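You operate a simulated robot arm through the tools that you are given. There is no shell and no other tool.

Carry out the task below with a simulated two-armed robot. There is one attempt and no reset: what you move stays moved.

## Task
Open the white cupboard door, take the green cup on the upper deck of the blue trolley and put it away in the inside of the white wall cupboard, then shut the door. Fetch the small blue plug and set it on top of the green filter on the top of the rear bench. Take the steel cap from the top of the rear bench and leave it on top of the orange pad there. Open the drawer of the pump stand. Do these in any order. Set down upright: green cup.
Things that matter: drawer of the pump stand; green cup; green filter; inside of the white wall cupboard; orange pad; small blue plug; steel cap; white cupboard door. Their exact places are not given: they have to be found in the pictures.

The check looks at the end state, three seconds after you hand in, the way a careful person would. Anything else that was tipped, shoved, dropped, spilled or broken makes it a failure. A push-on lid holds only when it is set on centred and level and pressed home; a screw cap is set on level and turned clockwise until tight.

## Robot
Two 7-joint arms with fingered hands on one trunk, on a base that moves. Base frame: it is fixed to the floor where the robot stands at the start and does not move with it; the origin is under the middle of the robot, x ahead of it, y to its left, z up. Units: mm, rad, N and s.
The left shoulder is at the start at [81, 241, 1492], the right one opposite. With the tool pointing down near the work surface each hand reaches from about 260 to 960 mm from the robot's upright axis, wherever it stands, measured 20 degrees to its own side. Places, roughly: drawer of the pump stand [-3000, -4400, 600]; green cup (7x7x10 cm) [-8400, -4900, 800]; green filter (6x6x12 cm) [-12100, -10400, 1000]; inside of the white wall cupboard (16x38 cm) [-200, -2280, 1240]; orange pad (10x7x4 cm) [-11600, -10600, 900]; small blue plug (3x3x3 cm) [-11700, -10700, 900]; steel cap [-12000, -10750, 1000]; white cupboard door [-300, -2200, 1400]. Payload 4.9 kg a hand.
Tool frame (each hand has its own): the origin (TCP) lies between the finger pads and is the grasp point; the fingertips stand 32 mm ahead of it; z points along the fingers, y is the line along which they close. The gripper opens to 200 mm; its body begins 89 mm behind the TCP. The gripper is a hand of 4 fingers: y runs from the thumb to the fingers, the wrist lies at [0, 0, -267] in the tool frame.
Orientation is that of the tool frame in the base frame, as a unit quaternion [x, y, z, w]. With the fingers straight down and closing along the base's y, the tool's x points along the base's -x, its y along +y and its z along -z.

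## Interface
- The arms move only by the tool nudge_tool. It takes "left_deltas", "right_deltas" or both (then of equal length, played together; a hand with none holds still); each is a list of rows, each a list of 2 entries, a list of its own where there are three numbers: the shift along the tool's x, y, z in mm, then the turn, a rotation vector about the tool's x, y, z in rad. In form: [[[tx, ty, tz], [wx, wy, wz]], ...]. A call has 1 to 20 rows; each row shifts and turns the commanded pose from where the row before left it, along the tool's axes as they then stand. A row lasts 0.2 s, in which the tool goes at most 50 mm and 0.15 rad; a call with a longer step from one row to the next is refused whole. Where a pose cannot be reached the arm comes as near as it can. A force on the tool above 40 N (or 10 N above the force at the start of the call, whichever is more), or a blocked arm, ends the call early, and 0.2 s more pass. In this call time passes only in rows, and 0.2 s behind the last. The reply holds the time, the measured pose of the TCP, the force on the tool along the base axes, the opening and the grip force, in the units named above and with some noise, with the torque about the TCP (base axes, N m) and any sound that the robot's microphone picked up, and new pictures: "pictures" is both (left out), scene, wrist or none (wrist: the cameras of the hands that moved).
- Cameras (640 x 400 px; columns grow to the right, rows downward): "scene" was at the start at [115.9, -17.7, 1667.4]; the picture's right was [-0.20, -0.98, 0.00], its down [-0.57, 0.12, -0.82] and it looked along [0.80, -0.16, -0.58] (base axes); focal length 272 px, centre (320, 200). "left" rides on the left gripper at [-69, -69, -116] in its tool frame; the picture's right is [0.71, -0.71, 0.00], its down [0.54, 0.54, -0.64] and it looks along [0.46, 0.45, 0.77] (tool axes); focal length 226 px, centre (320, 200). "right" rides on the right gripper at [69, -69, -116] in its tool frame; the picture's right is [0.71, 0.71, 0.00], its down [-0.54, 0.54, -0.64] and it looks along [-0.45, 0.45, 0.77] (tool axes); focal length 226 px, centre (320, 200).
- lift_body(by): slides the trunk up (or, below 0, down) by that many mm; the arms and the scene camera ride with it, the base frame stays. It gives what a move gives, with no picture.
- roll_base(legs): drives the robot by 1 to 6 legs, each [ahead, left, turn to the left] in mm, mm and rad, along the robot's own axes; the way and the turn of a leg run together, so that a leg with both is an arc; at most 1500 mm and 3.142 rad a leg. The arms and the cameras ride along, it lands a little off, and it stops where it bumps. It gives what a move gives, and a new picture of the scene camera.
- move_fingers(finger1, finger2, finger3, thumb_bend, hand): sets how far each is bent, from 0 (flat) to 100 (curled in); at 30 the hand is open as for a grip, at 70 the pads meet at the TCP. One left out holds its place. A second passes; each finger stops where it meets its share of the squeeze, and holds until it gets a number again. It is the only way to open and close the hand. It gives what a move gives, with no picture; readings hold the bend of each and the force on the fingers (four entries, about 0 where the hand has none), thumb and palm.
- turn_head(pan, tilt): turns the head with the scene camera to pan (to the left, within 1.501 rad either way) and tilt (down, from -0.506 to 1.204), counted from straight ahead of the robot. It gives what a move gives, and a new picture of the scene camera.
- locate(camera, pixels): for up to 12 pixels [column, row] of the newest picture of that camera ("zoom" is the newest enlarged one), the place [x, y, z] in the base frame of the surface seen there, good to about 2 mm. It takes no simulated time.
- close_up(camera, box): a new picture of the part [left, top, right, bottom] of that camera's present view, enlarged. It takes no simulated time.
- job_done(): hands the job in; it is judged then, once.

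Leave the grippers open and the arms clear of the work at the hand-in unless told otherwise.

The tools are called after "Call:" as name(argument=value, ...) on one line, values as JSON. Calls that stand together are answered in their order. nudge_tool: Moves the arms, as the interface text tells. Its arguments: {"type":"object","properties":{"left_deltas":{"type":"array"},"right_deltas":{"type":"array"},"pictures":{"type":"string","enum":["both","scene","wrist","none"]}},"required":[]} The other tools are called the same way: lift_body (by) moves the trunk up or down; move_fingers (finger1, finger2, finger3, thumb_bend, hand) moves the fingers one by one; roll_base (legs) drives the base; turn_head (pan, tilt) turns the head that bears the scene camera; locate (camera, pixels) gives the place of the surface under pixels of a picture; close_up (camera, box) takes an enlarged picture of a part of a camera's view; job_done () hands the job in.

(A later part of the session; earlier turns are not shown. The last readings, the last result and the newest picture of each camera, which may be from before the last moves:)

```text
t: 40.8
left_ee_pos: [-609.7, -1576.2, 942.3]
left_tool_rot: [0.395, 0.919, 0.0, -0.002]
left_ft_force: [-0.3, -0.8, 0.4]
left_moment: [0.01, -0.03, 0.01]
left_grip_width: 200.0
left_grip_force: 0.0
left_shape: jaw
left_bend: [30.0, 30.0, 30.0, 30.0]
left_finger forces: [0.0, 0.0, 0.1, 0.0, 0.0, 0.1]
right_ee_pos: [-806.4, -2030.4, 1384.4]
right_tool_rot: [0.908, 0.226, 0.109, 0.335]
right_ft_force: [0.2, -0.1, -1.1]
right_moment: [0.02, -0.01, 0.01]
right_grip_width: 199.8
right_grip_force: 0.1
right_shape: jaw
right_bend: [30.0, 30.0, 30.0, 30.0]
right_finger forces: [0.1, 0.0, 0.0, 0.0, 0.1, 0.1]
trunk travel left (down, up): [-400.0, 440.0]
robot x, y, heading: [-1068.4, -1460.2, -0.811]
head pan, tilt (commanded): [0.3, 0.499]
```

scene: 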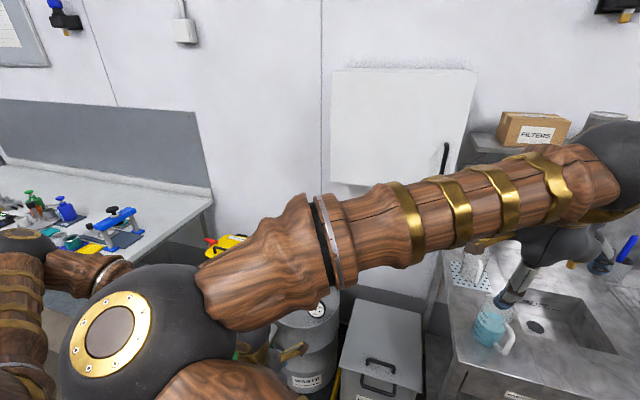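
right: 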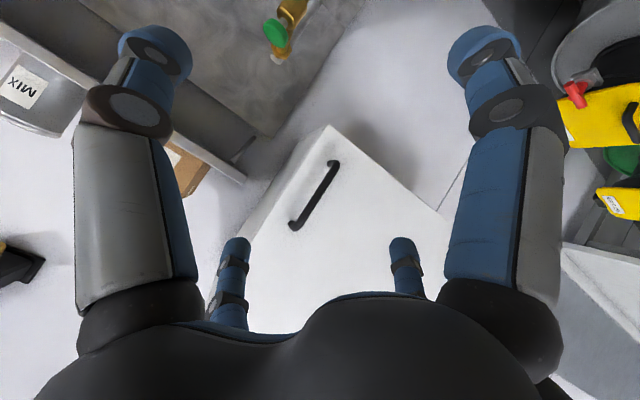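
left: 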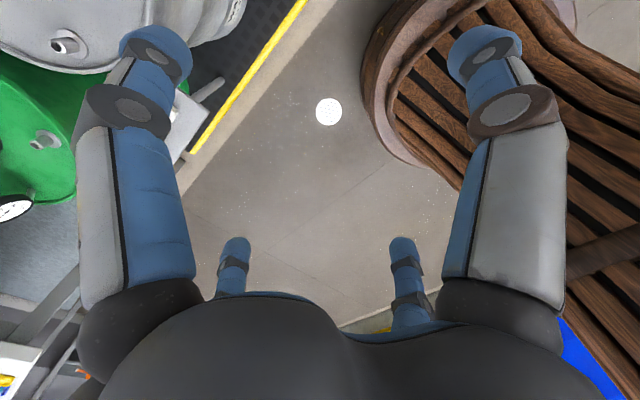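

The door is at (400,120), handle at (445,158). I move the right hand 200 mm straight ahead to stretch the arm.

Call:
nudge_tool(right_deltas=[[[12, 35, 31.5], [0, 0, 0]], [[12, 35, 31.5], [0, 0, 0]], [[12, 35, 31.5], [0, 0, 0]], [[12, 35, 31.5], [0, 0, 0]]], pictures="none")

Call:
turn_head(pan=-0.1, tilt=0.5)

```text
t: 41.8
left_ee_pos: [-608.0, -1577.7, 941.1]
left_tool_rot: [0.396, 0.918, 0.001, -0.002]
left_ft_force: [0.9, -0.4, -0.1]
left_moment: [0.06, 0.04, 0.02]
left_grip_width: 199.7
left_grip_force: 0.1
left_shape: jaw
left_bend: [30.0, 30.0, 30.0, 30.0]
left_finger forces: [0.1, 0.0, 0.0, 0.0, 0.0, 0.1]
right_ee_pos: [-671.4, -2173.5, 1380.6]
right_tool_rot: [0.908, 0.227, 0.108, 0.335]
right_ft_force: [-0.2, -0.5, -0.2]
right_moment: [0.03, -0.02, -0.03]
right_grip_width: 200.1
right_grip_force: 0.1
right_shape: jaw
right_bend: [30.0, 30.0, 30.0, 30.0]
right_finger forces: [0.1, 0.0, 0.1, 0.0, 0.0, 0.1]
trunk travel left (down, up): [-400.0, 440.0]
robot x, y, heading: [-1070.6, -1463.4, -0.813]
head pan, tilt (commanded): [0.3, 0.499]
```

```text
t: 42.7
left_ee_pos: [-608.2, -1574.9, 942.0]
left_tool_rot: [0.394, 0.919, 0.001, -0.001]
left_ft_force: [0.4, 0.3, -0.8]
left_moment: [-0.05, -0.03, 0.02]
left_grip_width: 199.9
left_grip_force: 0.1
left_shape: jaw
left_bend: [30.0, 30.0, 30.0, 30.0]
left_finger forces: [0.0, 0.0, 0.0, 0.1, 0.0, 0.1]
right_ee_pos: [-673.5, -2169.7, 1383.2]
right_tool_rot: [0.908, 0.227, 0.109, 0.335]
right_ft_force: [0.2, 0.8, 0.7]
right_moment: [-0.01, 0.01, -0.01]
right_grip_width: 200.0
right_grip_force: 0.1
right_shape: jaw
right_bend: [30.0, 30.0, 30.0, 30.0]
right_finger forces: [0.1, 0.0, 0.1, 0.0, 0.0, 0.1]
trunk travel left (down, up): [-400.0, 440.0]
robot x, y, heading: [-1069.5, -1465.6, -0.806]
head pan, tilt (commanded): [-0.099, 0.499]
```

scene: 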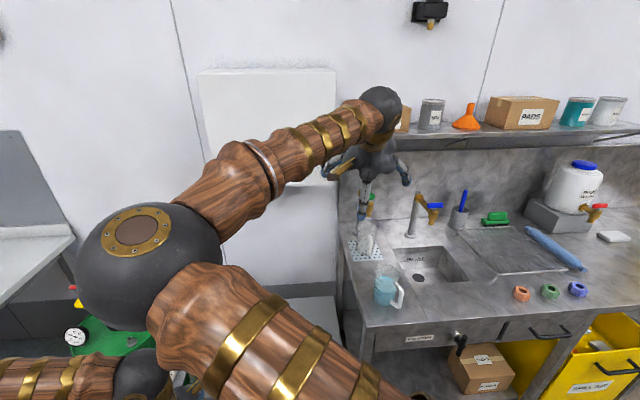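

Arm now is well stretched. TCP at u≈1977, v≈1120, z 1382. I turn the hand to face the door squarely (30° below level, x to the left) and shift 86 mm left and 30 mm down.

Call:
nudge_tool(right_deltas=[[[0, 0, 0], [-0.107, 0.055, -0.065]], [[0, 0, 0], [-0.107, 0.055, -0.065]], [[0, 0, 0], [-0.107, 0.055, -0.065]], [[43, -13, 7.5], [0, 0, 0]], [[43, -13, 7.5], [0, 0, 0]]], pictures="both")

```text
t: 43.9
left_ee_pos: [-609.0, -1572.3, 943.6]
left_tool_rot: [0.394, 0.919, -0.001, -0.001]
left_ft_force: [0.8, -0.5, 0.2]
left_moment: [-0.02, 0.04, -0.04]
left_grip_width: 199.7
left_grip_force: 0.1
left_shape: jaw
left_bend: [30.0, 30.0, 30.0, 30.0]
left_finger forces: [0.1, 0.0, 0.0, 0.1, 0.0, 0.0]
right_ee_pos: [-609.3, -2110.6, 1354.2]
right_tool_rot: [0.804, 0.32, 0.184, 0.466]
right_ft_force: [-0.4, 1.3, 0.5]
right_moment: [-0.02, -0.01, 0.0]
right_grip_width: 200.0
right_grip_force: 0.1
right_shape: jaw
right_bend: [30.0, 30.0, 30.0, 30.0]
right_finger forces: [0.1, 0.0, 0.0, 0.0, 0.1, 0.0]
trunk travel left (down, up): [-400.0, 440.0]
robot x, y, heading: [-1070.9, -1459.1, -0.812]
head pan, tilt (commanded): [-0.099, 0.499]
```

scene: 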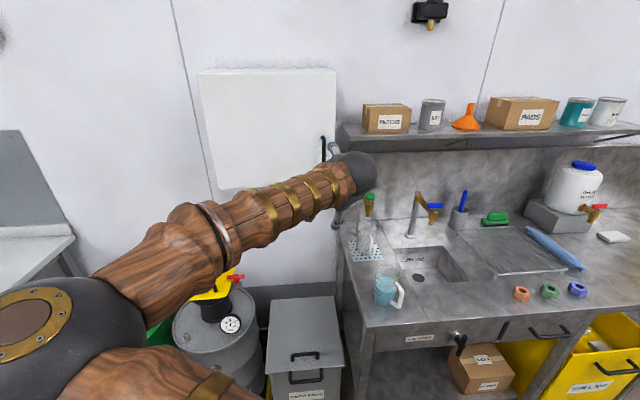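
right: 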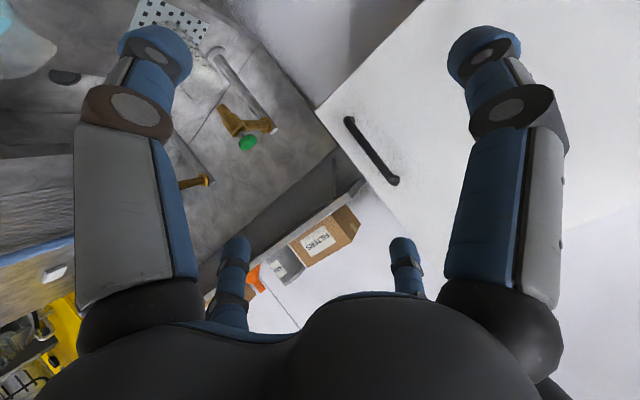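

Orientation is right (x left, z ahead and 30° down), TCP u=1890, z=1354. I level the hand by turning -0.52 rad about its x.

Call:
nudge_tool(right_deltas=[[[0, 0, 0], [-0.13, 0, 0]], [[0, 0, 0], [-0.13, 0, 0]], [[0, 0, 0], [-0.13, 0, 0]], [[0, 0, 0], [-0.13, 0, 0]]], pictures="wrist")

```text
t: 45.1
left_ee_pos: [-607.1, -1575.5, 943.0]
left_tool_rot: [0.395, 0.919, 0.0, -0.002]
left_ft_force: [0.8, 0.2, -0.2]
left_moment: [-0.03, 0.0, 0.03]
left_grip_width: 200.0
left_grip_force: 0.0
left_shape: jaw
left_bend: [30.0, 30.0, 30.0, 30.0]
left_finger forces: [0.0, 0.1, 0.0, 0.0, 0.0, 0.0]
right_ee_pos: [-633.2, -2131.2, 1491.2]
right_tool_rot: [0.652, 0.164, 0.334, 0.661]
right_ft_force: [0.1, 0.7, -0.3]
right_moment: [0.01, 0.01, -0.04]
right_grip_width: 199.9
right_grip_force: 0.1
right_shape: jaw
right_bend: [30.0, 30.0, 30.0, 30.0]
right_finger forces: [0.0, 0.0, 0.0, 0.1, 0.1, 0.1]
right hand out of reach, approached as far as the arm can: row 4
trunk travel left (down, up): [-400.0, 440.0]
robot x, y, heading: [-1074.0, -1457.1, -0.812]
head pan, tilt (commanded): [-0.099, 0.499]
stopped in row 4 (right hand): the arm was blocked; the commanded pose is now the measured one
```

right: 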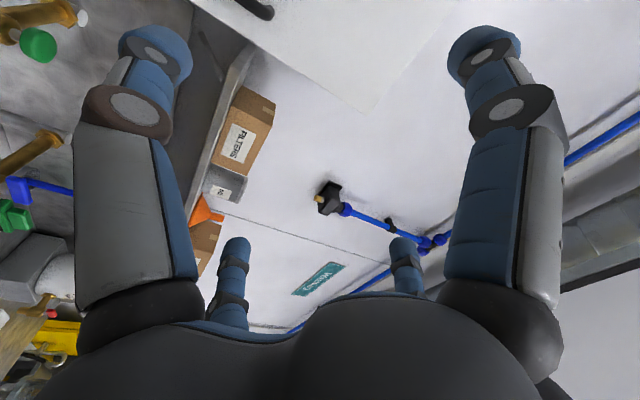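

The IK shifted the hand up to z=1491 while levelling it (tool z now (0.65,-0.75,0.10)). Rather than strain the arm, I lower the trunk 137 mm to bring the level hand to handle height.

Call:
lift_body(by=-137)

Call:
nudge_tool(right_deltas=[[[0, 0, 0], [0.03, 0.0, 0]], [[0, 0, 0], [0.03, 0, 0]]], pictures="both")

```text
t: 46.7
left_ee_pos: [-608.8, -1576.1, 805.0]
left_tool_rot: [0.395, 0.918, -0.001, -0.002]
left_ft_force: [0.2, 0.2, 0.5]
left_moment: [-0.01, -0.02, 0.0]
left_grip_width: 199.7
left_grip_force: 0.1
left_shape: jaw
left_bend: [30.0, 30.0, 30.0, 30.0]
left_finger forces: [0.1, 0.1, 0.0, 0.0, 0.0, 0.0]
right_ee_pos: [-633.7, -2131.8, 1352.8]
right_tool_rot: [0.652, 0.163, 0.334, 0.661]
right_ft_force: [-0.6, -0.5, -0.4]
right_moment: [-0.03, -0.02, 0.03]
right_grip_width: 200.0
right_grip_force: 0.0
right_shape: jaw
right_bend: [30.0, 30.0, 30.0, 30.0]
right_finger forces: [0.1, 0.1, 0.1, 0.0, 0.1, 0.1]
trunk travel left (down, up): [-263.0, 577.0]
robot x, y, heading: [-1069.9, -1465.5, -0.812]
head pan, tilt (commanded): [-0.099, 0.499]
```

```text
t: 47.3
left_ee_pos: [-608.1, -1575.1, 805.7]
left_tool_rot: [0.394, 0.919, -0.001, -0.001]
left_ft_force: [-0.2, -1.0, 1.1]
left_moment: [-0.02, 0.01, 0.02]
left_grip_width: 199.7
left_grip_force: 0.0
left_shape: jaw
left_bend: [30.0, 30.0, 30.0, 30.0]
left_finger forces: [0.1, 0.1, 0.0, 0.0, 0.0, 0.0]
right_ee_pos: [-634.3, -2130.6, 1353.5]
right_tool_rot: [0.671, 0.174, 0.329, 0.641]
right_ft_force: [0.7, 0.1, -0.2]
right_moment: [-0.03, 0.0, 0.04]
right_grip_width: 200.3
right_grip_force: 0.1
right_shape: jaw
right_bend: [30.0, 30.0, 30.0, 30.0]
right_finger forces: [0.0, 0.0, 0.1, 0.0, 0.0, 0.1]
trunk travel left (down, up): [-263.0, 577.0]
robot x, y, heading: [-1071.5, -1462.5, -0.812]
head pan, tilt (commanded): [-0.099, 0.499]
```

scene: 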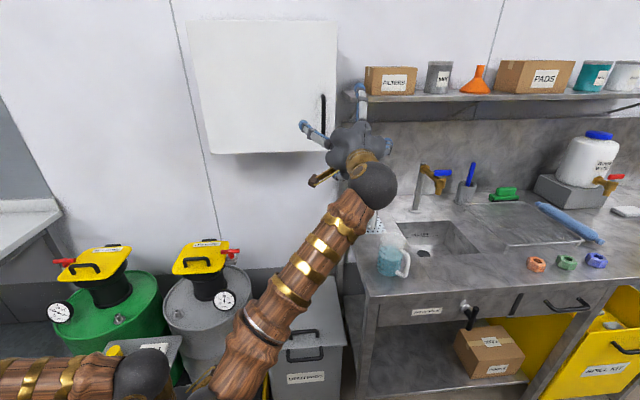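
right: 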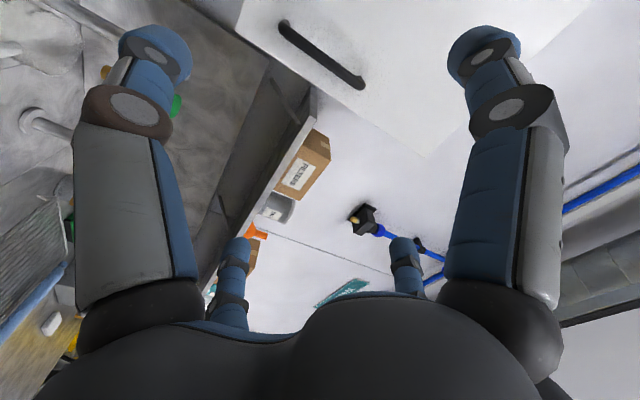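

The arm's elbow is now low and the hand nearly level, z ahead. The -x finger will come near the shelf end at (367,97); I measure it and the handle again.

Call:
locate(camera="scene", pixels=[[367, 97], [372, 99], [420, 98], [322, 100], [322, 120], [322, 132], [335, 100], [335, 145], [200, 100], [365, 85]])

Call:
close_up(camera="scene", box=[280, 60, 420, 200])

```text
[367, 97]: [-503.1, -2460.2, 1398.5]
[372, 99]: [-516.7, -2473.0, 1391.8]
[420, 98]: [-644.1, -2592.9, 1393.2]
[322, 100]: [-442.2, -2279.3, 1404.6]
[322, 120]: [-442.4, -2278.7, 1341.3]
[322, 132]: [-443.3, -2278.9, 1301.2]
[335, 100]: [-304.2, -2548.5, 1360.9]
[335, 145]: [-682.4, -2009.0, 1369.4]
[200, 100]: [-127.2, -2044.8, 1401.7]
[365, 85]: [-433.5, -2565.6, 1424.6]
```

```text
2.86 times, centred on (350, 130) of scene
```

zoom: 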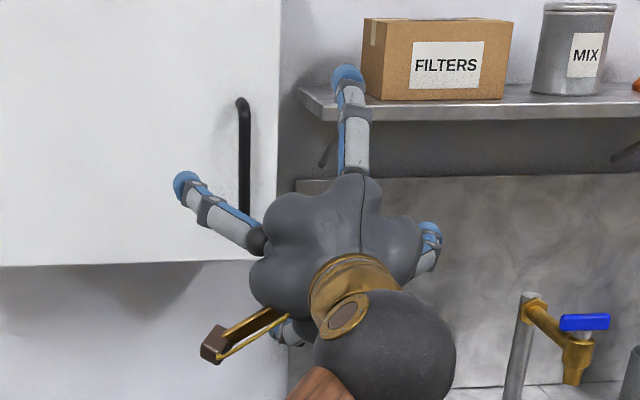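

The shelf is at u≥2050, v≥1446, clear. I roll the hand -0.2 rad to level its x axis and shift 31 mm left.

Call:
nudge_tool(right_deltas=[[[0, 0, 0], [0, 0, -0.1]], [[0, 0, 0], [0, 0, -0.1]], [[31, 0, 0], [0, 0, 0]]], pictures="none")

```text
t: 48.1
left_ee_pos: [-607.9, -1574.0, 806.0]
left_tool_rot: [0.395, 0.919, -0.001, -0.002]
left_ft_force: [-0.3, 1.1, 0.2]
left_moment: [-0.03, 0.01, 0.02]
left_grip_width: 199.8
left_grip_force: 0.1
left_shape: jaw
left_bend: [30.0, 30.0, 30.0, 30.0]
left_finger forces: [0.0, 0.0, 0.0, 0.0, 0.0, 0.0]
right_ee_pos: [-609.1, -2109.2, 1355.6]
right_tool_rot: [0.65, 0.24, 0.263, 0.671]
right_ft_force: [0.4, 0.6, 0.0]
right_moment: [0.01, -0.02, -0.03]
right_grip_width: 200.0
right_grip_force: 0.1
right_shape: jaw
right_bend: [30.0, 30.0, 30.0, 30.0]
right_finger forces: [0.0, 0.0, 0.1, 0.0, 0.1, 0.1]
trunk travel left (down, up): [-263.0, 577.0]
robot x, y, heading: [-1070.2, -1459.1, -0.808]
head pan, tilt (commanded): [-0.099, 0.499]
```

TCP u=1889, v=1118, z=1356, hand level. I advance 190 mm along the tool z toward the bar.

Call:
nudge_tool(right_deltas=[[[1, -1, 48], [0, 0, 0]], [[1, -1, 48], [0, 0, 0]], [[1, -1, 48], [0, 0, 0]], [[1, -1, 46], [0, 0, 0]]], pictures="both")

```text
t: 49.1
left_ee_pos: [-607.6, -1576.3, 804.5]
left_tool_rot: [0.394, 0.919, -0.001, -0.002]
left_ft_force: [0.4, -0.6, 0.4]
left_moment: [0.03, -0.01, 0.02]
left_grip_width: 199.7
left_grip_force: 0.0
left_shape: jaw
left_bend: [30.0, 30.0, 30.0, 30.0]
left_finger forces: [0.0, 0.1, 0.0, 0.1, 0.0, 0.1]
right_ee_pos: [-480.6, -2249.7, 1353.7]
right_tool_rot: [0.651, 0.24, 0.263, 0.67]
right_ft_force: [0.6, -0.4, -0.3]
right_moment: [-0.03, -0.03, -0.01]
right_grip_width: 199.8
right_grip_force: 0.1
right_shape: jaw
right_bend: [30.0, 30.0, 30.0, 30.0]
right_finger forces: [0.1, 0.0, 0.0, 0.1, 0.0, 0.1]
trunk travel left (down, up): [-263.0, 577.0]
robot x, y, heading: [-1071.2, -1460.7, -0.807]
head pan, tilt (commanded): [-0.099, 0.499]
```

scene: 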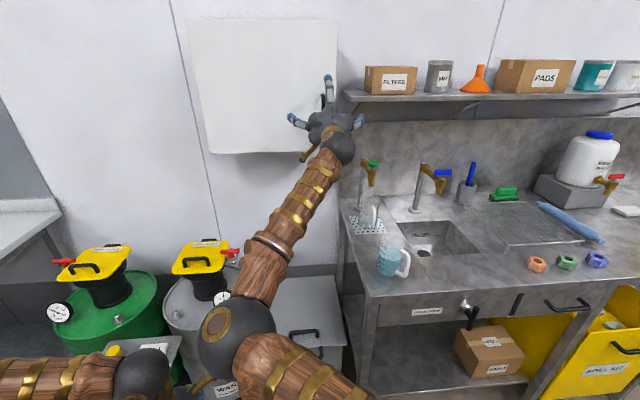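
right: 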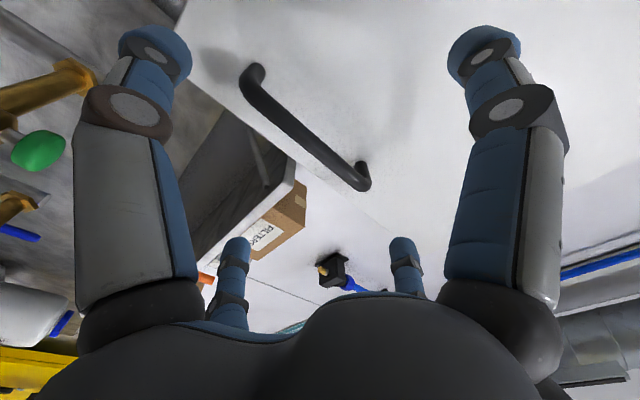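

TCP now u=1892, v=1309. 45 mm more to put the bar between the pads.

Call:
nudge_tool(right_deltas=[[[0, -1, 23], [0, 0, 0]], [[0, -1, 22], [0, 0, 0]]], pictures="wrist")

```text
t: 49.7
left_ee_pos: [-609.0, -1576.5, 804.9]
left_tool_rot: [0.395, 0.919, 0.0, -0.002]
left_ft_force: [-0.5, 0.2, 0.6]
left_moment: [0.01, 0.01, 0.03]
left_grip_width: 199.8
left_grip_force: 0.1
left_shape: jaw
left_bend: [30.0, 30.0, 30.0, 30.0]
left_finger forces: [0.0, 0.0, 0.0, 0.0, 0.0, 0.0]
right_ee_pos: [-450.6, -2284.4, 1353.8]
right_tool_rot: [0.651, 0.24, 0.263, 0.671]
right_ft_force: [0.5, 0.1, -0.1]
right_moment: [0.0, 0.03, 0.03]
right_grip_width: 199.9
right_grip_force: 0.0
right_shape: jaw
right_bend: [30.0, 30.0, 30.0, 30.0]
right_finger forces: [0.0, 0.0, 0.0, 0.1, 0.0, 0.0]
trunk travel left (down, up): [-263.0, 577.0]
robot x, y, heading: [-1073.9, -1463.7, -0.813]
head pan, tilt (commanded): [-0.099, 0.499]
```

right: 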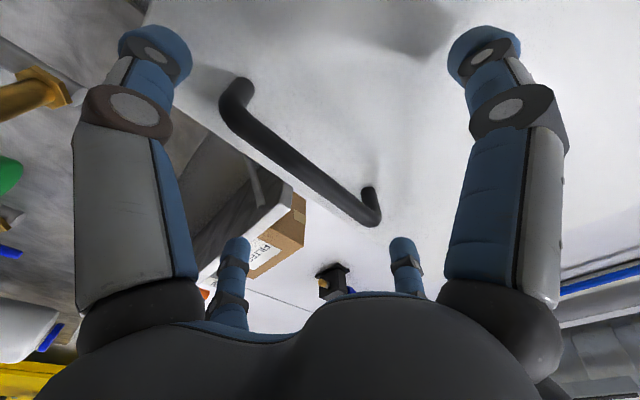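

The bar lies between the ±x fingers. I bend finger1 to 45 first, to see which finger that is.

Call:
move_fingers(hand="right", finger1=45)

Call:
close_up(camera="right", box=[0, 0, 640, 400])

```text
t: 50.7
left_ee_pos: [-608.5, -1576.4, 806.0]
left_tool_rot: [0.394, 0.919, 0.0, -0.002]
left_ft_force: [0.1, 0.9, 1.1]
left_moment: [0.01, 0.01, 0.01]
left_grip_width: 200.0
left_grip_force: 0.1
left_shape: jaw
left_bend: [30.0, 30.0, 30.0, 30.0]
left_finger forces: [0.0, 0.0, 0.0, 0.0, 0.0, 0.1]
right_ee_pos: [-450.8, -2281.9, 1355.9]
right_tool_rot: [0.65, 0.24, 0.264, 0.671]
right_ft_force: [0.0, 0.4, -0.2]
right_moment: [-0.01, 0.01, -0.03]
right_grip_width: 117.1
right_grip_force: 0.1
right_shape: fingers
right_bend: [45.0, 30.0, 30.0, 30.0]
right_finger forces: [0.0, 0.0, 0.0, 0.0, 0.0, 0.0]
trunk travel left (down, up): [-263.0, 577.0]
robot x, y, heading: [-1074.0, -1463.2, -0.809]
head pan, tilt (commanded): [-0.099, 0.499]
```

```text
1.00 times, centred on (320, 200) of right (not enlarged: the box is as wide or as high as the picture)
```

zoom: 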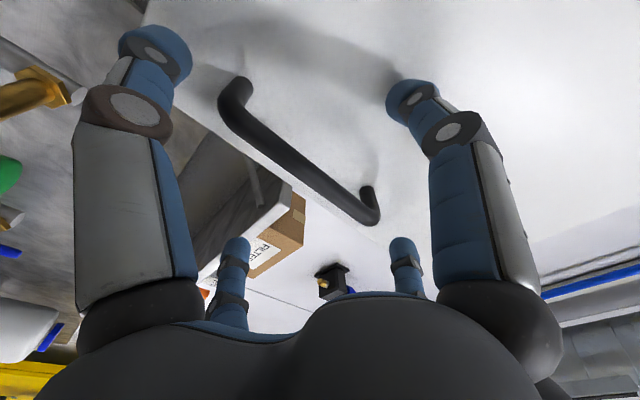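

finger1 is the +x (left) finger, so finger3 is the -x one. I close finger1 and finger3 onto the bar.

Call:
move_fingers(hand="right", finger1=70, finger3=70)

Call:
close_up(camera="right", box=[0, 0, 640, 400])

```text
t: 51.7
left_ee_pos: [-608.7, -1574.4, 805.3]
left_tool_rot: [0.395, 0.919, -0.001, -0.001]
left_ft_force: [-0.9, -0.5, -0.1]
left_moment: [0.03, 0.02, -0.03]
left_grip_width: 199.8
left_grip_force: 0.1
left_shape: jaw
left_bend: [30.0, 30.0, 30.0, 30.0]
left_finger forces: [0.1, 0.1, 0.0, 0.0, 0.1, 0.0]
right_ee_pos: [-451.3, -2282.9, 1356.1]
right_tool_rot: [0.65, 0.24, 0.263, 0.671]
right_ft_force: [2.4, 1.3, -0.1]
right_moment: [0.0, 0.01, 0.03]
right_grip_width: 95.5
right_grip_force: 0.8
right_shape: fingers
right_bend: [69.0, 30.0, 70.0, 30.0]
right_finger forces: [2.0, 0.0, 0.1, 0.0, 0.0, 0.0]
trunk travel left (down, up): [-263.0, 577.0]
robot x, y, heading: [-1074.7, -1458.9, -0.808]
head pan, tilt (commanded): [-0.099, 0.499]
```

```text
1.00 times, centred on (320, 200) of right (not enlarged: the box is as wide or as high as the picture)
```

zoom: 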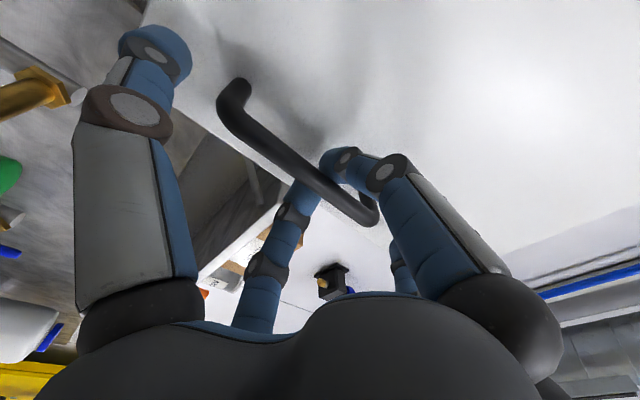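

finger1 touches the bar (2 N); finger3 not yet firm. I close both further to 90; each stops at its squeeze.

Call:
move_fingers(hand="right", finger1=85, finger3=85)

Call:
close_up(camera="right", box=[0, 0, 640, 400])

```text
t: 52.7
left_ee_pos: [-608.8, -1576.1, 805.1]
left_tool_rot: [0.395, 0.919, 0.0, -0.001]
left_ft_force: [-0.4, 0.0, -0.1]
left_moment: [-0.05, 0.01, 0.02]
left_grip_width: 199.8
left_grip_force: 0.1
left_shape: jaw
left_bend: [30.0, 30.0, 30.0, 30.0]
left_finger forces: [0.0, 0.0, 0.1, 0.0, 0.0, 0.0]
right_ee_pos: [-451.9, -2282.8, 1355.5]
right_tool_rot: [0.651, 0.239, 0.263, 0.671]
right_ft_force: [-1.3, -1.7, 0.3]
right_moment: [0.01, 0.0, -0.02]
right_grip_width: 95.7
right_grip_force: 0.1
right_shape: fingers
right_bend: [72.0, 30.0, 76.0, 30.0]
right_finger forces: [0.0, 0.0, 0.0, 0.1, 0.1, 0.0]
trunk travel left (down, up): [-263.0, 577.0]
robot x, y, heading: [-1072.9, -1463.5, -0.813]
head pan, tilt (commanded): [-0.099, 0.499]
```

```text
1.00 times, centred on (320, 200) of right (not enlarged: the box is as wide or as high as the picture)
```

zoom: 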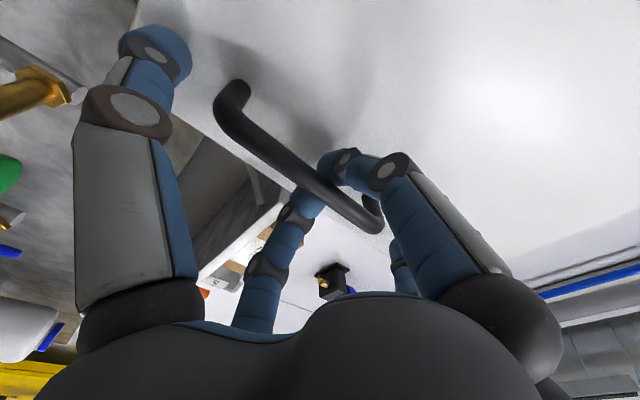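

Fingertips have closed behind the bar (hooked). I pull back gently 40 mm and watch the force.

Call:
nudge_tool(right_deltas=[[[0, 0, -15], [0, 0, 0]], [[0, 0, -15], [0, 0, 0]], [[0, 0, -15], [0, 0, 0]]], pictures="both")

```text
t: 53.5
left_ee_pos: [-608.2, -1575.1, 805.9]
left_tool_rot: [0.395, 0.919, 0.0, -0.001]
left_ft_force: [0.1, 0.3, -0.7]
left_moment: [-0.01, -0.03, 0.0]
left_grip_width: 199.7
left_grip_force: 0.1
left_shape: jaw
left_bend: [30.0, 30.0, 30.0, 30.0]
left_finger forces: [0.0, 0.1, 0.0, 0.1, 0.1, 0.0]
right_ee_pos: [-481.2, -2247.9, 1354.7]
right_tool_rot: [0.651, 0.24, 0.265, 0.67]
right_ft_force: [1.6, 0.7, 0.4]
right_moment: [0.53, 0.1, 0.03]
right_grip_width: 96.5
right_grip_force: 8.4
right_shape: fingers
right_bend: [67.0, 30.0, 81.0, 30.0]
right_finger forces: [0.1, 0.0, 12.5, 0.0, 4.5, 0.0]
trunk travel left (down, up): [-263.0, 577.0]
robot x, y, heading: [-1077.5, -1459.4, -0.811]
head pan, tilt (commanded): [-0.099, 0.499]
```

scene: 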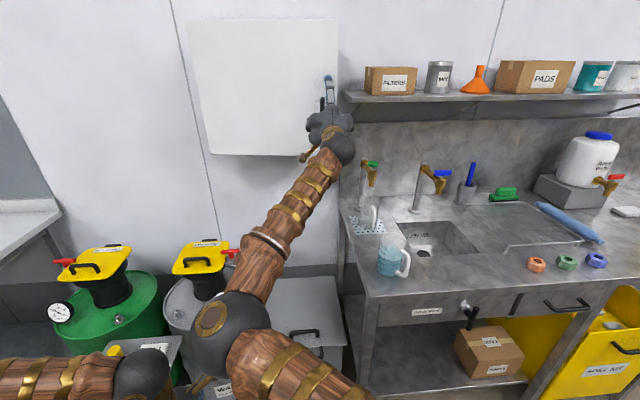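
right: 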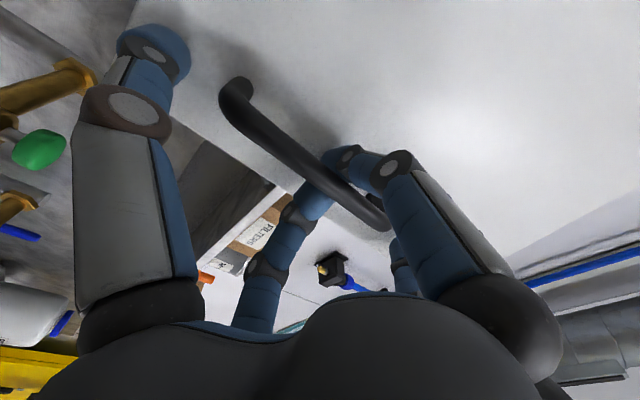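

The door has come ajar. I continue pulling along its arc (left and back), turning the hand clockwise a little with it.

Call:
nudge_tool(right_deltas=[[[13, 0, -27], [0, -0.06, 0]], [[11.4, 0, -27.8], [0, -0.06, 0]], [[9.7, 0, -28.4], [0, -0.06, 0]], [[12.7, 0, -30.8], [0, -0.06, 0]], [[11.8, 0, -31.7], [0, -0.06, 0]], [[9.9, 0, -32.3], [0, -0.06, 0]]], pictures="both")

```text
t: 55.1
left_ee_pos: [-606.9, -1573.6, 805.1]
left_tool_rot: [0.393, 0.919, -0.001, -0.002]
left_ft_force: [-0.3, 0.3, -0.2]
left_moment: [0.01, -0.01, 0.0]
left_grip_width: 199.7
left_grip_force: 0.1
left_shape: jaw
left_bend: [30.0, 30.0, 30.0, 30.0]
left_finger forces: [0.1, 0.0, 0.0, 0.0, 0.0, 0.0]
right_ee_pos: [-541.5, -2108.5, 1346.4]
right_tool_rot: [0.688, 0.101, 0.114, 0.71]
right_ft_force: [13.3, 2.0, -6.3]
right_moment: [-0.04, 0.16, -0.05]
right_grip_width: 93.2
right_grip_force: 11.4
right_shape: fingers
right_bend: [64.0, 30.0, 84.0, 30.0]
right_finger forces: [16.6, 0.1, 4.4, 0.1, 0.2, 0.0]
trunk travel left (down, up): [-263.0, 577.0]
robot x, y, heading: [-1071.4, -1460.5, -0.808]
head pan, tilt (commanded): [-0.099, 0.499]
stopped in row 6 (right hand): the arm was blocked; the commanded pose is now the measured one
```

scene: 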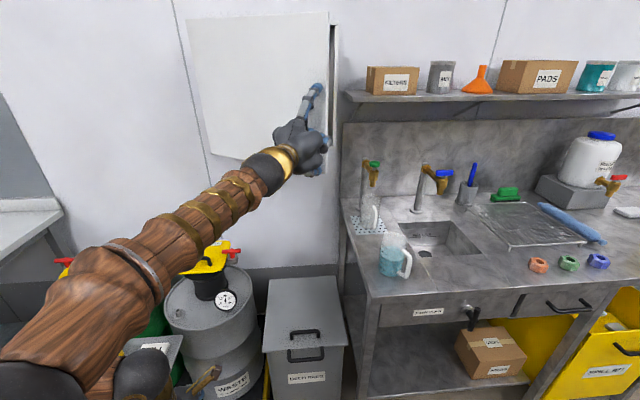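
right: 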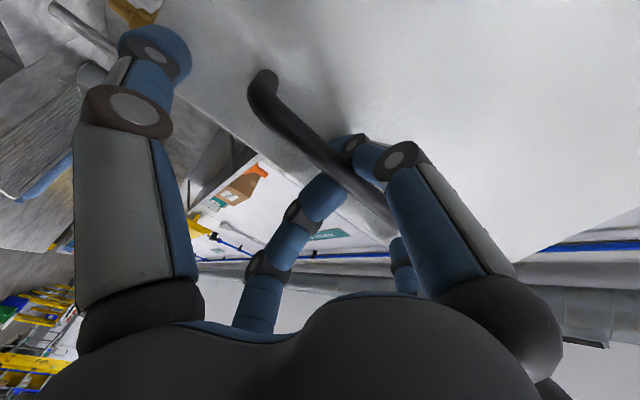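

The door stands roughly 25–30° open; the arm is blocked by its elbow. I release the bar.

Call:
move_fingers(hand="right", finger1=30, finger3=30)

Call:
close_up(camera="scene", box=[180, 0, 420, 200])

Call:
locate(camera="scene", pixels=[[325, 40], [325, 20], [329, 60], [200, 100], [260, 100], [335, 60], [333, 100], [335, 140], [240, 155]])

```text
t: 56.1
left_ee_pos: [-607.3, -1575.2, 805.3]
left_tool_rot: [0.395, 0.919, 0.0, -0.001]
left_ft_force: [-0.3, -0.8, 0.1]
left_moment: [0.02, -0.01, -0.01]
left_grip_width: 199.7
left_grip_force: 0.1
left_shape: jaw
left_bend: [30.0, 30.0, 30.0, 30.0]
left_finger forces: [0.0, 0.1, 0.1, 0.0, 0.0, 0.1]
right_ee_pos: [-547.0, -2109.8, 1348.5]
right_tool_rot: [0.688, 0.097, 0.113, 0.71]
right_ft_force: [-0.3, -0.3, 0.9]
right_moment: [0.03, 0.02, 0.0]
right_grip_width: 139.9
right_grip_force: 0.0
right_shape: fingers
right_bend: [30.0, 30.0, 30.0, 30.0]
right_finger forces: [0.0, 0.0, 0.0, 0.0, 0.1, 0.0]
trunk travel left (down, up): [-263.0, 577.0]
robot x, y, heading: [-1072.1, -1456.7, -0.807]
head pan, tilt (commanded): [-0.099, 0.499]
```

```text
2.00 times, centred on (300, 100) of scene
```

zoom: 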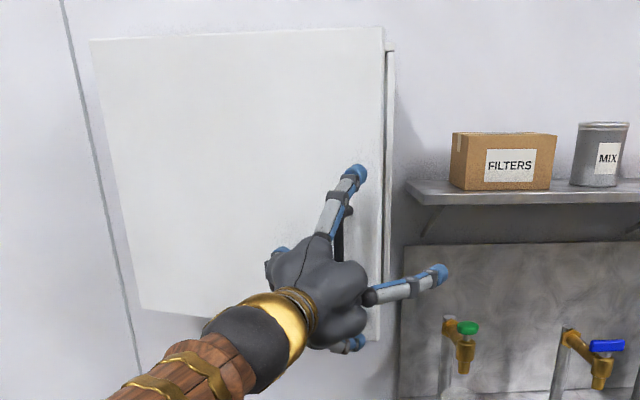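

```text
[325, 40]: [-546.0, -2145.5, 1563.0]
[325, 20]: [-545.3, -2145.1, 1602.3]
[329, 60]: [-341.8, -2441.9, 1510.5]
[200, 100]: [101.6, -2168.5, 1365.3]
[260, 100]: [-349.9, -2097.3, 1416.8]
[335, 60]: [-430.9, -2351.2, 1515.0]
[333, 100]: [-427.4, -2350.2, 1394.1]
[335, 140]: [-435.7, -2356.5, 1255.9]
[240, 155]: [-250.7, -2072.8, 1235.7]
```

The door's free edge is now at u≈1868, v≈1188 (about 31° open). I back the hand off 60 mm, then bring the fingers together for pushing.

Call:
nudge_tool(right_deltas=[[[0, 0, -30], [0, 0, 0]], [[0, 0, -30], [0, 0, 0]]], pictures="none")

Call:
move_fingers(hand="right", finger1=68, finger2=68, finger3=68, thumb_bend=68)

```text
t: 56.9
left_ee_pos: [-606.2, -1574.1, 805.5]
left_tool_rot: [0.394, 0.919, -0.002, -0.002]
left_ft_force: [-0.2, -0.1, -0.4]
left_moment: [-0.01, -0.01, 0.0]
left_grip_width: 199.8
left_grip_force: 0.0
left_shape: jaw
left_bend: [30.0, 30.0, 30.0, 30.0]
left_finger forces: [0.0, 0.0, 0.0, 0.1, 0.0, 0.0]
right_ee_pos: [-614.3, -2132.4, 1344.6]
right_tool_rot: [0.689, 0.056, 0.062, 0.72]
right_ft_force: [6.7, 0.2, 0.2]
right_moment: [0.06, -0.07, 0.05]
right_grip_width: 147.7
right_grip_force: 3.0
right_shape: fingers
right_bend: [26.0, 30.0, 30.0, 30.0]
right_finger forces: [6.5, 0.0, 0.0, 0.0, 0.0, 0.0]
trunk travel left (down, up): [-263.0, 577.0]
robot x, y, heading: [-1072.5, -1465.1, -0.811]
head pan, tilt (commanded): [-0.099, 0.499]
stopped in row 2 (right hand): the arm was blocked; the commanded pose is now the measured one
```

```text
t: 57.9
left_ee_pos: [-607.0, -1574.3, 804.5]
left_tool_rot: [0.395, 0.919, -0.001, -0.003]
left_ft_force: [-0.2, 0.1, -0.2]
left_moment: [0.01, 0.04, 0.0]
left_grip_width: 199.8
left_grip_force: 0.0
left_shape: jaw
left_bend: [30.0, 30.0, 30.0, 30.0]
left_finger forces: [0.0, 0.0, 0.0, 0.0, 0.0, 0.1]
right_ee_pos: [-614.1, -2133.8, 1345.6]
right_tool_rot: [0.69, 0.056, 0.061, 0.719]
right_ft_force: [10.6, 0.8, 2.5]
right_moment: [0.02, -0.14, 0.13]
right_grip_width: 105.7
right_grip_force: 5.0
right_shape: fingers
right_bend: [25.0, 68.0, 68.0, 68.0]
right_finger forces: [10.6, 0.1, 0.0, 0.1, 0.0, 0.0]
trunk travel left (down, up): [-263.0, 577.0]
robot x, y, heading: [-1067.9, -1458.2, -0.813]
head pan, tilt (commanded): [-0.099, 0.499]
```

The hand slid to the right and finger1 is pressed on something (10.6 N). I look.

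Call:
close_up(camera="right", box=[0, 0, 640, 400])

Call:
close_up(camera="scene", box=[180, 0, 420, 200])

```text
1.00 times, centred on (320, 200) of right (not enlarged: the box is as wide or as high as the picture)
```

zoom: 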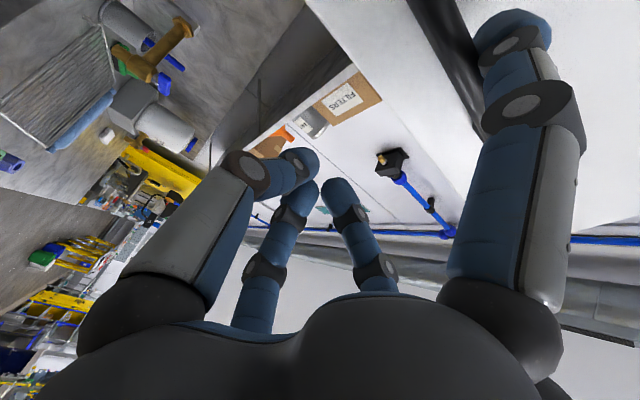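

```text
2.00 times, centred on (300, 100) of scene
```

zoom: 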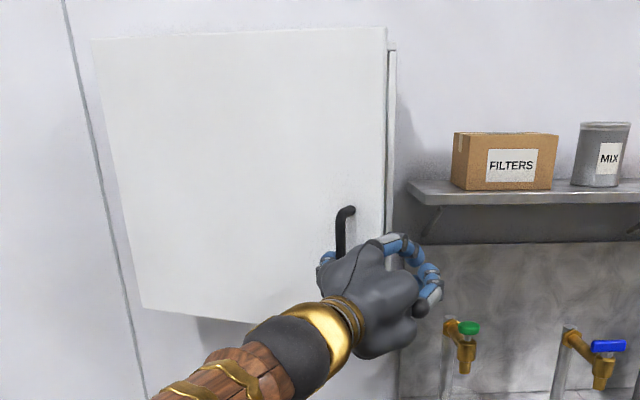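

finger1 sits left of the bar. I flatten finger1 to 0 and roll the base back 120 mm to come free.

Call:
move_fingers(hand="right", finger1=5)

Call:
roll_base(legs=[[-120, 0, 0]])

Call:
close_up(camera="scene", box=[180, 0, 420, 200])

```text
t: 58.9
left_ee_pos: [-607.6, -1575.0, 806.0]
left_tool_rot: [0.395, 0.919, 0.0, -0.001]
left_ft_force: [0.0, -0.1, 0.5]
left_moment: [0.0, -0.03, 0.0]
left_grip_width: 199.8
left_grip_force: 0.0
left_shape: jaw
left_bend: [30.0, 30.0, 30.0, 30.0]
left_finger forces: [0.0, 0.0, 0.0, 0.0, 0.0, 0.0]
right_ee_pos: [-616.9, -2134.5, 1345.7]
right_tool_rot: [0.689, 0.055, 0.06, 0.72]
right_ft_force: [-0.8, -0.6, 0.3]
right_moment: [0.0, -0.01, 0.01]
right_grip_width: 126.5
right_grip_force: 0.1
right_shape: fingers
right_bend: [6.0, 68.0, 68.0, 68.0]
right_finger forces: [0.0, 0.0, 0.0, 0.0, 0.0, 0.0]
trunk travel left (down, up): [-263.0, 577.0]
robot x, y, heading: [-1070.1, -1463.5, -0.807]
head pan, tilt (commanded): [-0.099, 0.499]
```

```text
t: 60.2
left_ee_pos: [-689.8, -1490.2, 804.0]
left_tool_rot: [0.395, 0.919, -0.001, -0.001]
left_ft_force: [-0.1, 0.0, 0.0]
left_moment: [0.01, -0.02, 0.01]
left_grip_width: 199.9
left_grip_force: 0.1
left_shape: jaw
left_bend: [30.0, 30.0, 30.0, 30.0]
left_finger forces: [0.0, 0.0, 0.0, 0.0, 0.0, 0.0]
right_ee_pos: [-697.2, -2049.2, 1344.1]
right_tool_rot: [0.689, 0.055, 0.061, 0.72]
right_ft_force: [0.2, -0.3, 0.7]
right_moment: [-0.01, 0.02, 0.03]
right_grip_width: 126.5
right_grip_force: 0.1
right_shape: fingers
right_bend: [6.0, 68.0, 68.0, 68.0]
right_finger forces: [0.0, 0.0, 0.0, 0.0, 0.1, 0.2]
trunk travel left (down, up): [-263.0, 577.0]
robot x, y, heading: [-1152.8, -1375.9, -0.807]
head pan, tilt (commanded): [-0.099, 0.499]
```

scene: 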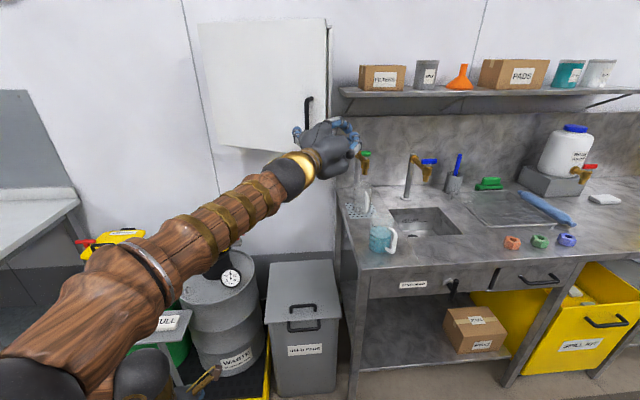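

```text
2.00 times, centred on (300, 100) of scene
```

zoom: 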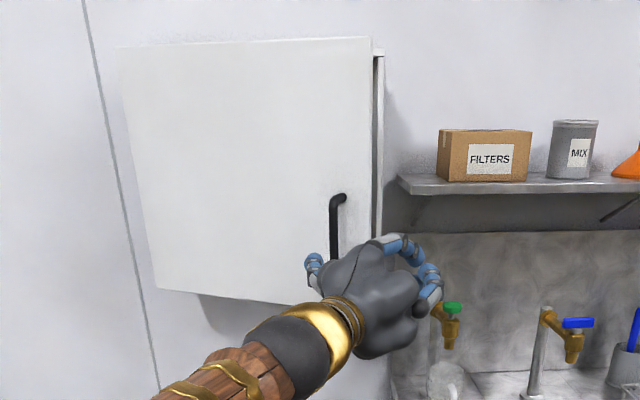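

Free. I move the left hand 200 mm further left to give the right elbow room, and close finger1. Then measure the door edge.

Call:
nudge_tool(left_deltas=[[[0, 50, 0], [0, 0, 0]], [[0, 50, 0], [0, 0, 0]], [[0, 50, 0], [0, 0, 0]], [[0, 50, 0], [0, 0, 0]]], pictures="none")

Call:
move_fingers(hand="right", finger1=68)

Call:
locate(camera="zoom", pixels=[[366, 60], [368, 120], [368, 180], [200, 150], [381, 120], [335, 230], [420, 195]])

```text
t: 61.2
left_ee_pos: [-544.4, -1352.2, 803.6]
left_tool_rot: [0.395, 0.919, -0.001, -0.001]
left_ft_force: [-0.2, -0.3, 0.1]
left_moment: [-0.03, 0.01, 0.0]
left_grip_width: 199.8
left_grip_force: 0.0
left_shape: jaw
left_bend: [30.0, 30.0, 30.0, 30.0]
left_finger forces: [0.0, 0.1, 0.0, 0.1, 0.1, 0.0]
right_ee_pos: [-698.5, -2047.5, 1345.6]
right_tool_rot: [0.689, 0.054, 0.06, 0.72]
right_ft_force: [-0.3, -0.6, -0.3]
right_moment: [0.04, 0.01, -0.02]
right_grip_width: 126.7
right_grip_force: 0.0
right_shape: fingers
right_bend: [6.0, 68.0, 68.0, 68.0]
right_finger forces: [0.0, 0.1, 0.0, 0.0, 0.0, 0.1]
trunk travel left (down, up): [-263.0, 577.0]
robot x, y, heading: [-1151.1, -1373.3, -0.81]
head pan, tilt (commanded): [-0.099, 0.499]
```

```text
t: 62.2
left_ee_pos: [-544.4, -1353.4, 804.0]
left_tool_rot: [0.395, 0.919, 0.0, -0.001]
left_ft_force: [-0.3, -0.2, -0.3]
left_moment: [-0.02, 0.01, 0.01]
left_grip_width: 199.7
left_grip_force: 0.1
left_shape: jaw
left_bend: [30.0, 30.0, 30.0, 30.0]
left_finger forces: [0.0, 0.0, 0.1, 0.0, 0.1, 0.1]
right_ee_pos: [-699.4, -2047.7, 1345.4]
right_tool_rot: [0.689, 0.054, 0.059, 0.72]
right_ft_force: [0.6, 0.2, 0.1]
right_moment: [0.01, 0.0, 0.01]
right_grip_width: 5.9
right_grip_force: 0.1
right_shape: fingers
right_bend: [68.0, 68.0, 68.0, 68.0]
right_finger forces: [0.0, 0.0, 0.1, 0.0, 0.1, 0.1]
trunk travel left (down, up): [-263.0, 577.0]
robot x, y, heading: [-1149.3, -1376.3, -0.804]
head pan, tilt (commanded): [-0.099, 0.499]
```

```text
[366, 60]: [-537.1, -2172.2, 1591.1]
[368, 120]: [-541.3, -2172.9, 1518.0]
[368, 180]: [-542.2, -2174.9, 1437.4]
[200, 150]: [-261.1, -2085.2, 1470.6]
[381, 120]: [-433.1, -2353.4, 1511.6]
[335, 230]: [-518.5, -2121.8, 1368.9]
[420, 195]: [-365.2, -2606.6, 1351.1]
```

Door edge at u≈1883, v≈1211. I move the closed hand right/ahead past the edge and turn it to face the wall.

Call:
nudge_tool(right_deltas=[[[-4, 0, 38], [0, 0, 0]], [[-4, 0, 38], [0, 0, 0]], [[-4, 0, 38], [0, 0, 0]], [[0, 0, 0], [0, 0.14, 0]], [[0, 0, 0], [0, 0.14, 0]], [[0, 0, 0], [0, 0.14, 0]], [[0, 0, 0], [0, 0.14, 0]]], pictures="scene")

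```text
t: 63.8
left_ee_pos: [-545.1, -1354.2, 804.9]
left_tool_rot: [0.396, 0.918, 0.0, -0.001]
left_ft_force: [0.1, -0.1, 0.0]
left_moment: [0.01, 0.01, -0.04]
left_grip_width: 200.0
left_grip_force: 0.1
left_shape: jaw
left_bend: [30.0, 30.0, 30.0, 30.0]
left_finger forces: [0.1, 0.1, 0.0, 0.0, 0.0, 0.0]
right_ee_pos: [-691.3, -2162.9, 1348.5]
right_tool_rot: [0.654, 0.228, 0.226, 0.685]
right_ft_force: [0.3, 0.0, -0.7]
right_moment: [0.0, 0.0, 0.04]
right_grip_width: 5.5
right_grip_force: 0.1
right_shape: fingers
right_bend: [68.0, 68.0, 68.0, 68.0]
right_finger forces: [0.0, 0.0, 0.0, 0.1, 0.0, 0.0]
right hand out of reach, approached as far as the arm can: row 7
trunk travel left (down, up): [-263.0, 577.0]
robot x, y, heading: [-1148.9, -1379.1, -0.81]
head pan, tilt (commanded): [-0.099, 0.499]
```

scene: 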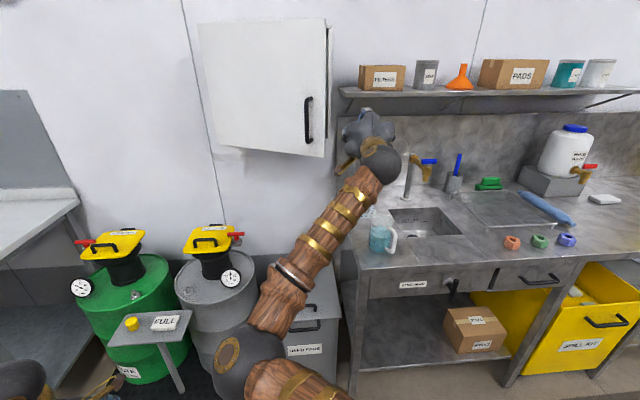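

Now at u=1986, v=1101 facing the wall. I go 160 mm ahead (past the door's edge), then push 140 mm left against the door's inner side.

Call:
nudge_tool(right_deltas=[[[4, -1, 40], [0, 0, 0]], [[4, -1, 40], [0, 0, 0]], [[4, -1, 40], [0, 0, 0]], [[4, -1, 40], [0, 0, 0]], [[35, 0, -3.5], [0, 0, 0]], [[35, 0, -3.5], [0, 0, 0]], [[35, 0, -3.5], [0, 0, 0]], [[35, 0, -3.5], [0, 0, 0]]], pictures="scene")

```text
t: 65.1
left_ee_pos: [-545.9, -1357.1, 805.3]
left_tool_rot: [0.397, 0.918, -0.001, -0.001]
left_ft_force: [0.4, -0.1, -0.1]
left_moment: [-0.02, -0.01, -0.01]
left_grip_width: 200.2
left_grip_force: 0.0
left_shape: jaw
left_bend: [30.0, 30.0, 30.0, 30.0]
left_finger forces: [0.0, 0.0, 0.0, 0.0, 0.0, 0.0]
right_ee_pos: [-562.1, -2258.6, 1351.8]
right_tool_rot: [0.656, 0.217, 0.218, 0.689]
right_ft_force: [-9.4, -2.9, 3.1]
right_moment: [0.23, -0.04, 0.71]
right_grip_width: 4.7
right_grip_force: 5.0
right_shape: fingers
right_bend: [69.0, 68.0, 68.0, 68.0]
right_finger forces: [10.1, 0.1, 0.0, 0.0, 0.1, 0.0]
trunk travel left (down, up): [-263.0, 577.0]
robot x, y, heading: [-1153.8, -1377.7, -0.817]
head pan, tilt (commanded): [-0.099, 0.499]
stopped in row 6 (right hand): the force on the tool passed its limit at 46 N (the readings are from after the stop); the commanded pose is now the measured one
```

scene: 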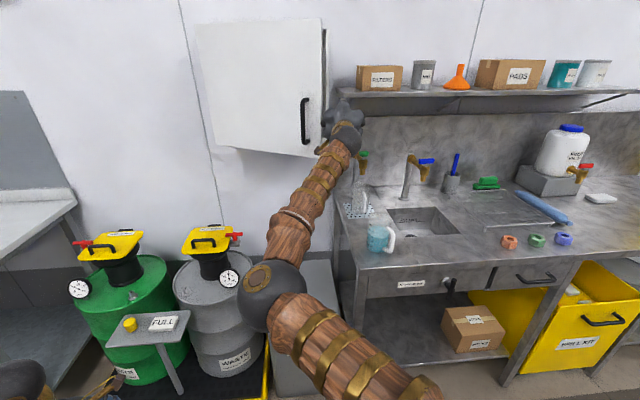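

The hand's knuckles met the door's edge end (46 N), which can't swing it. Better: with the fingers pointing down, reach behind the door's top edge from above and draw it open. First I withdraw the hand right and back.

Call:
nudge_tool(right_deltas=[[[-35, 0, 0], [0, 0, 0]], [[-10, 0, -45], [0, 0, 0]], [[0, 0, -45], [0, 0, 0]], [[0, 0, -45], [0, 0, 0]], [[0, 0, -45], [0, 0, 0]]], pictures="none")

Call:
nudge_tool(right_deltas=[[[0, 0, 0], [0.14, 0, 0]], [[0, 0, 0], [0.14, 0, 0]], [[0, 0, 0], [0.14, 0, 0]], [[0, 0, 0], [0.14, 0, 0]], [[0, 0, 0], [0.14, 0, 0]], [[0, 0, 0], [0.14, 0, 0]], [[0, 0, 0], [0.14, 0, 0]], [[0, 0, 0], [0.14, 0, 0]], [[0, 0, 0], [0.14, 0, 0]], [[0, 0, 0], [0.14, 0, 0]], [[0, 0, 0], [0.14, 0, 0]]], pictures="scene")

```text
t: 66.3
left_ee_pos: [-545.5, -1354.7, 803.9]
left_tool_rot: [0.395, 0.919, -0.002, 0.0]
left_ft_force: [0.1, 0.1, 0.1]
left_moment: [-0.02, -0.02, -0.01]
left_grip_width: 199.9
left_grip_force: 0.0
left_shape: jaw
left_bend: [30.0, 30.0, 30.0, 30.0]
left_finger forces: [0.0, 0.0, 0.1, 0.0, 0.0, 0.0]
right_ee_pos: [-700.4, -2134.5, 1344.5]
right_tool_rot: [0.657, 0.22, 0.219, 0.688]
right_ft_force: [0.1, -0.1, 0.4]
right_moment: [0.03, 0.01, -0.04]
right_grip_width: 5.7
right_grip_force: 0.1
right_shape: fingers
right_bend: [68.0, 68.0, 68.0, 68.0]
right_finger forces: [0.1, 0.0, 0.0, 0.0, 0.0, 0.0]
trunk travel left (down, up): [-263.0, 577.0]
robot x, y, heading: [-1154.8, -1378.7, -0.813]
head pan, tilt (commanded): [-0.099, 0.499]
```

```text
t: 68.7
left_ee_pos: [-544.9, -1357.9, 804.7]
left_tool_rot: [0.397, 0.918, 0.001, -0.002]
left_ft_force: [0.2, -0.6, 0.4]
left_moment: [0.05, -0.01, -0.01]
left_grip_width: 199.6
left_grip_force: 0.0
left_shape: jaw
left_bend: [30.0, 30.0, 30.0, 30.0]
left_finger forces: [0.0, 0.0, 0.1, 0.0, 0.0, 0.0]
right_ee_pos: [-701.0, -2140.9, 1341.3]
right_tool_rot: [0.95, 0.309, 0.003, 0.035]
right_ft_force: [0.9, -0.4, -0.6]
right_moment: [-0.01, 0.03, 0.04]
right_grip_width: 5.8
right_grip_force: 0.1
right_shape: fingers
right_bend: [68.0, 68.0, 68.0, 68.0]
right_finger forces: [0.0, 0.1, 0.0, 0.0, 0.1, 0.0]
trunk travel left (down, up): [-263.0, 577.0]
robot x, y, heading: [-1151.3, -1375.7, -0.812]
head pan, tilt (commanded): [-0.099, 0.499]
```

scene: 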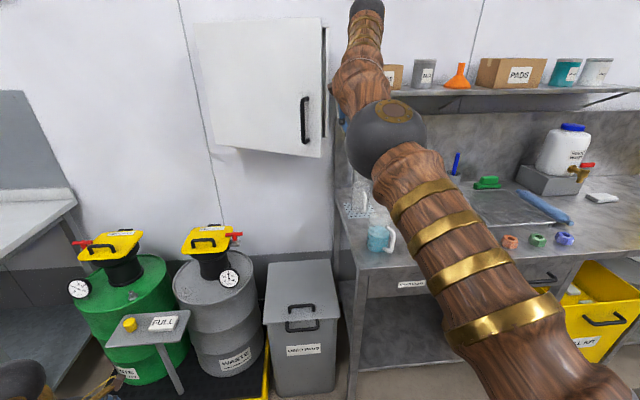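

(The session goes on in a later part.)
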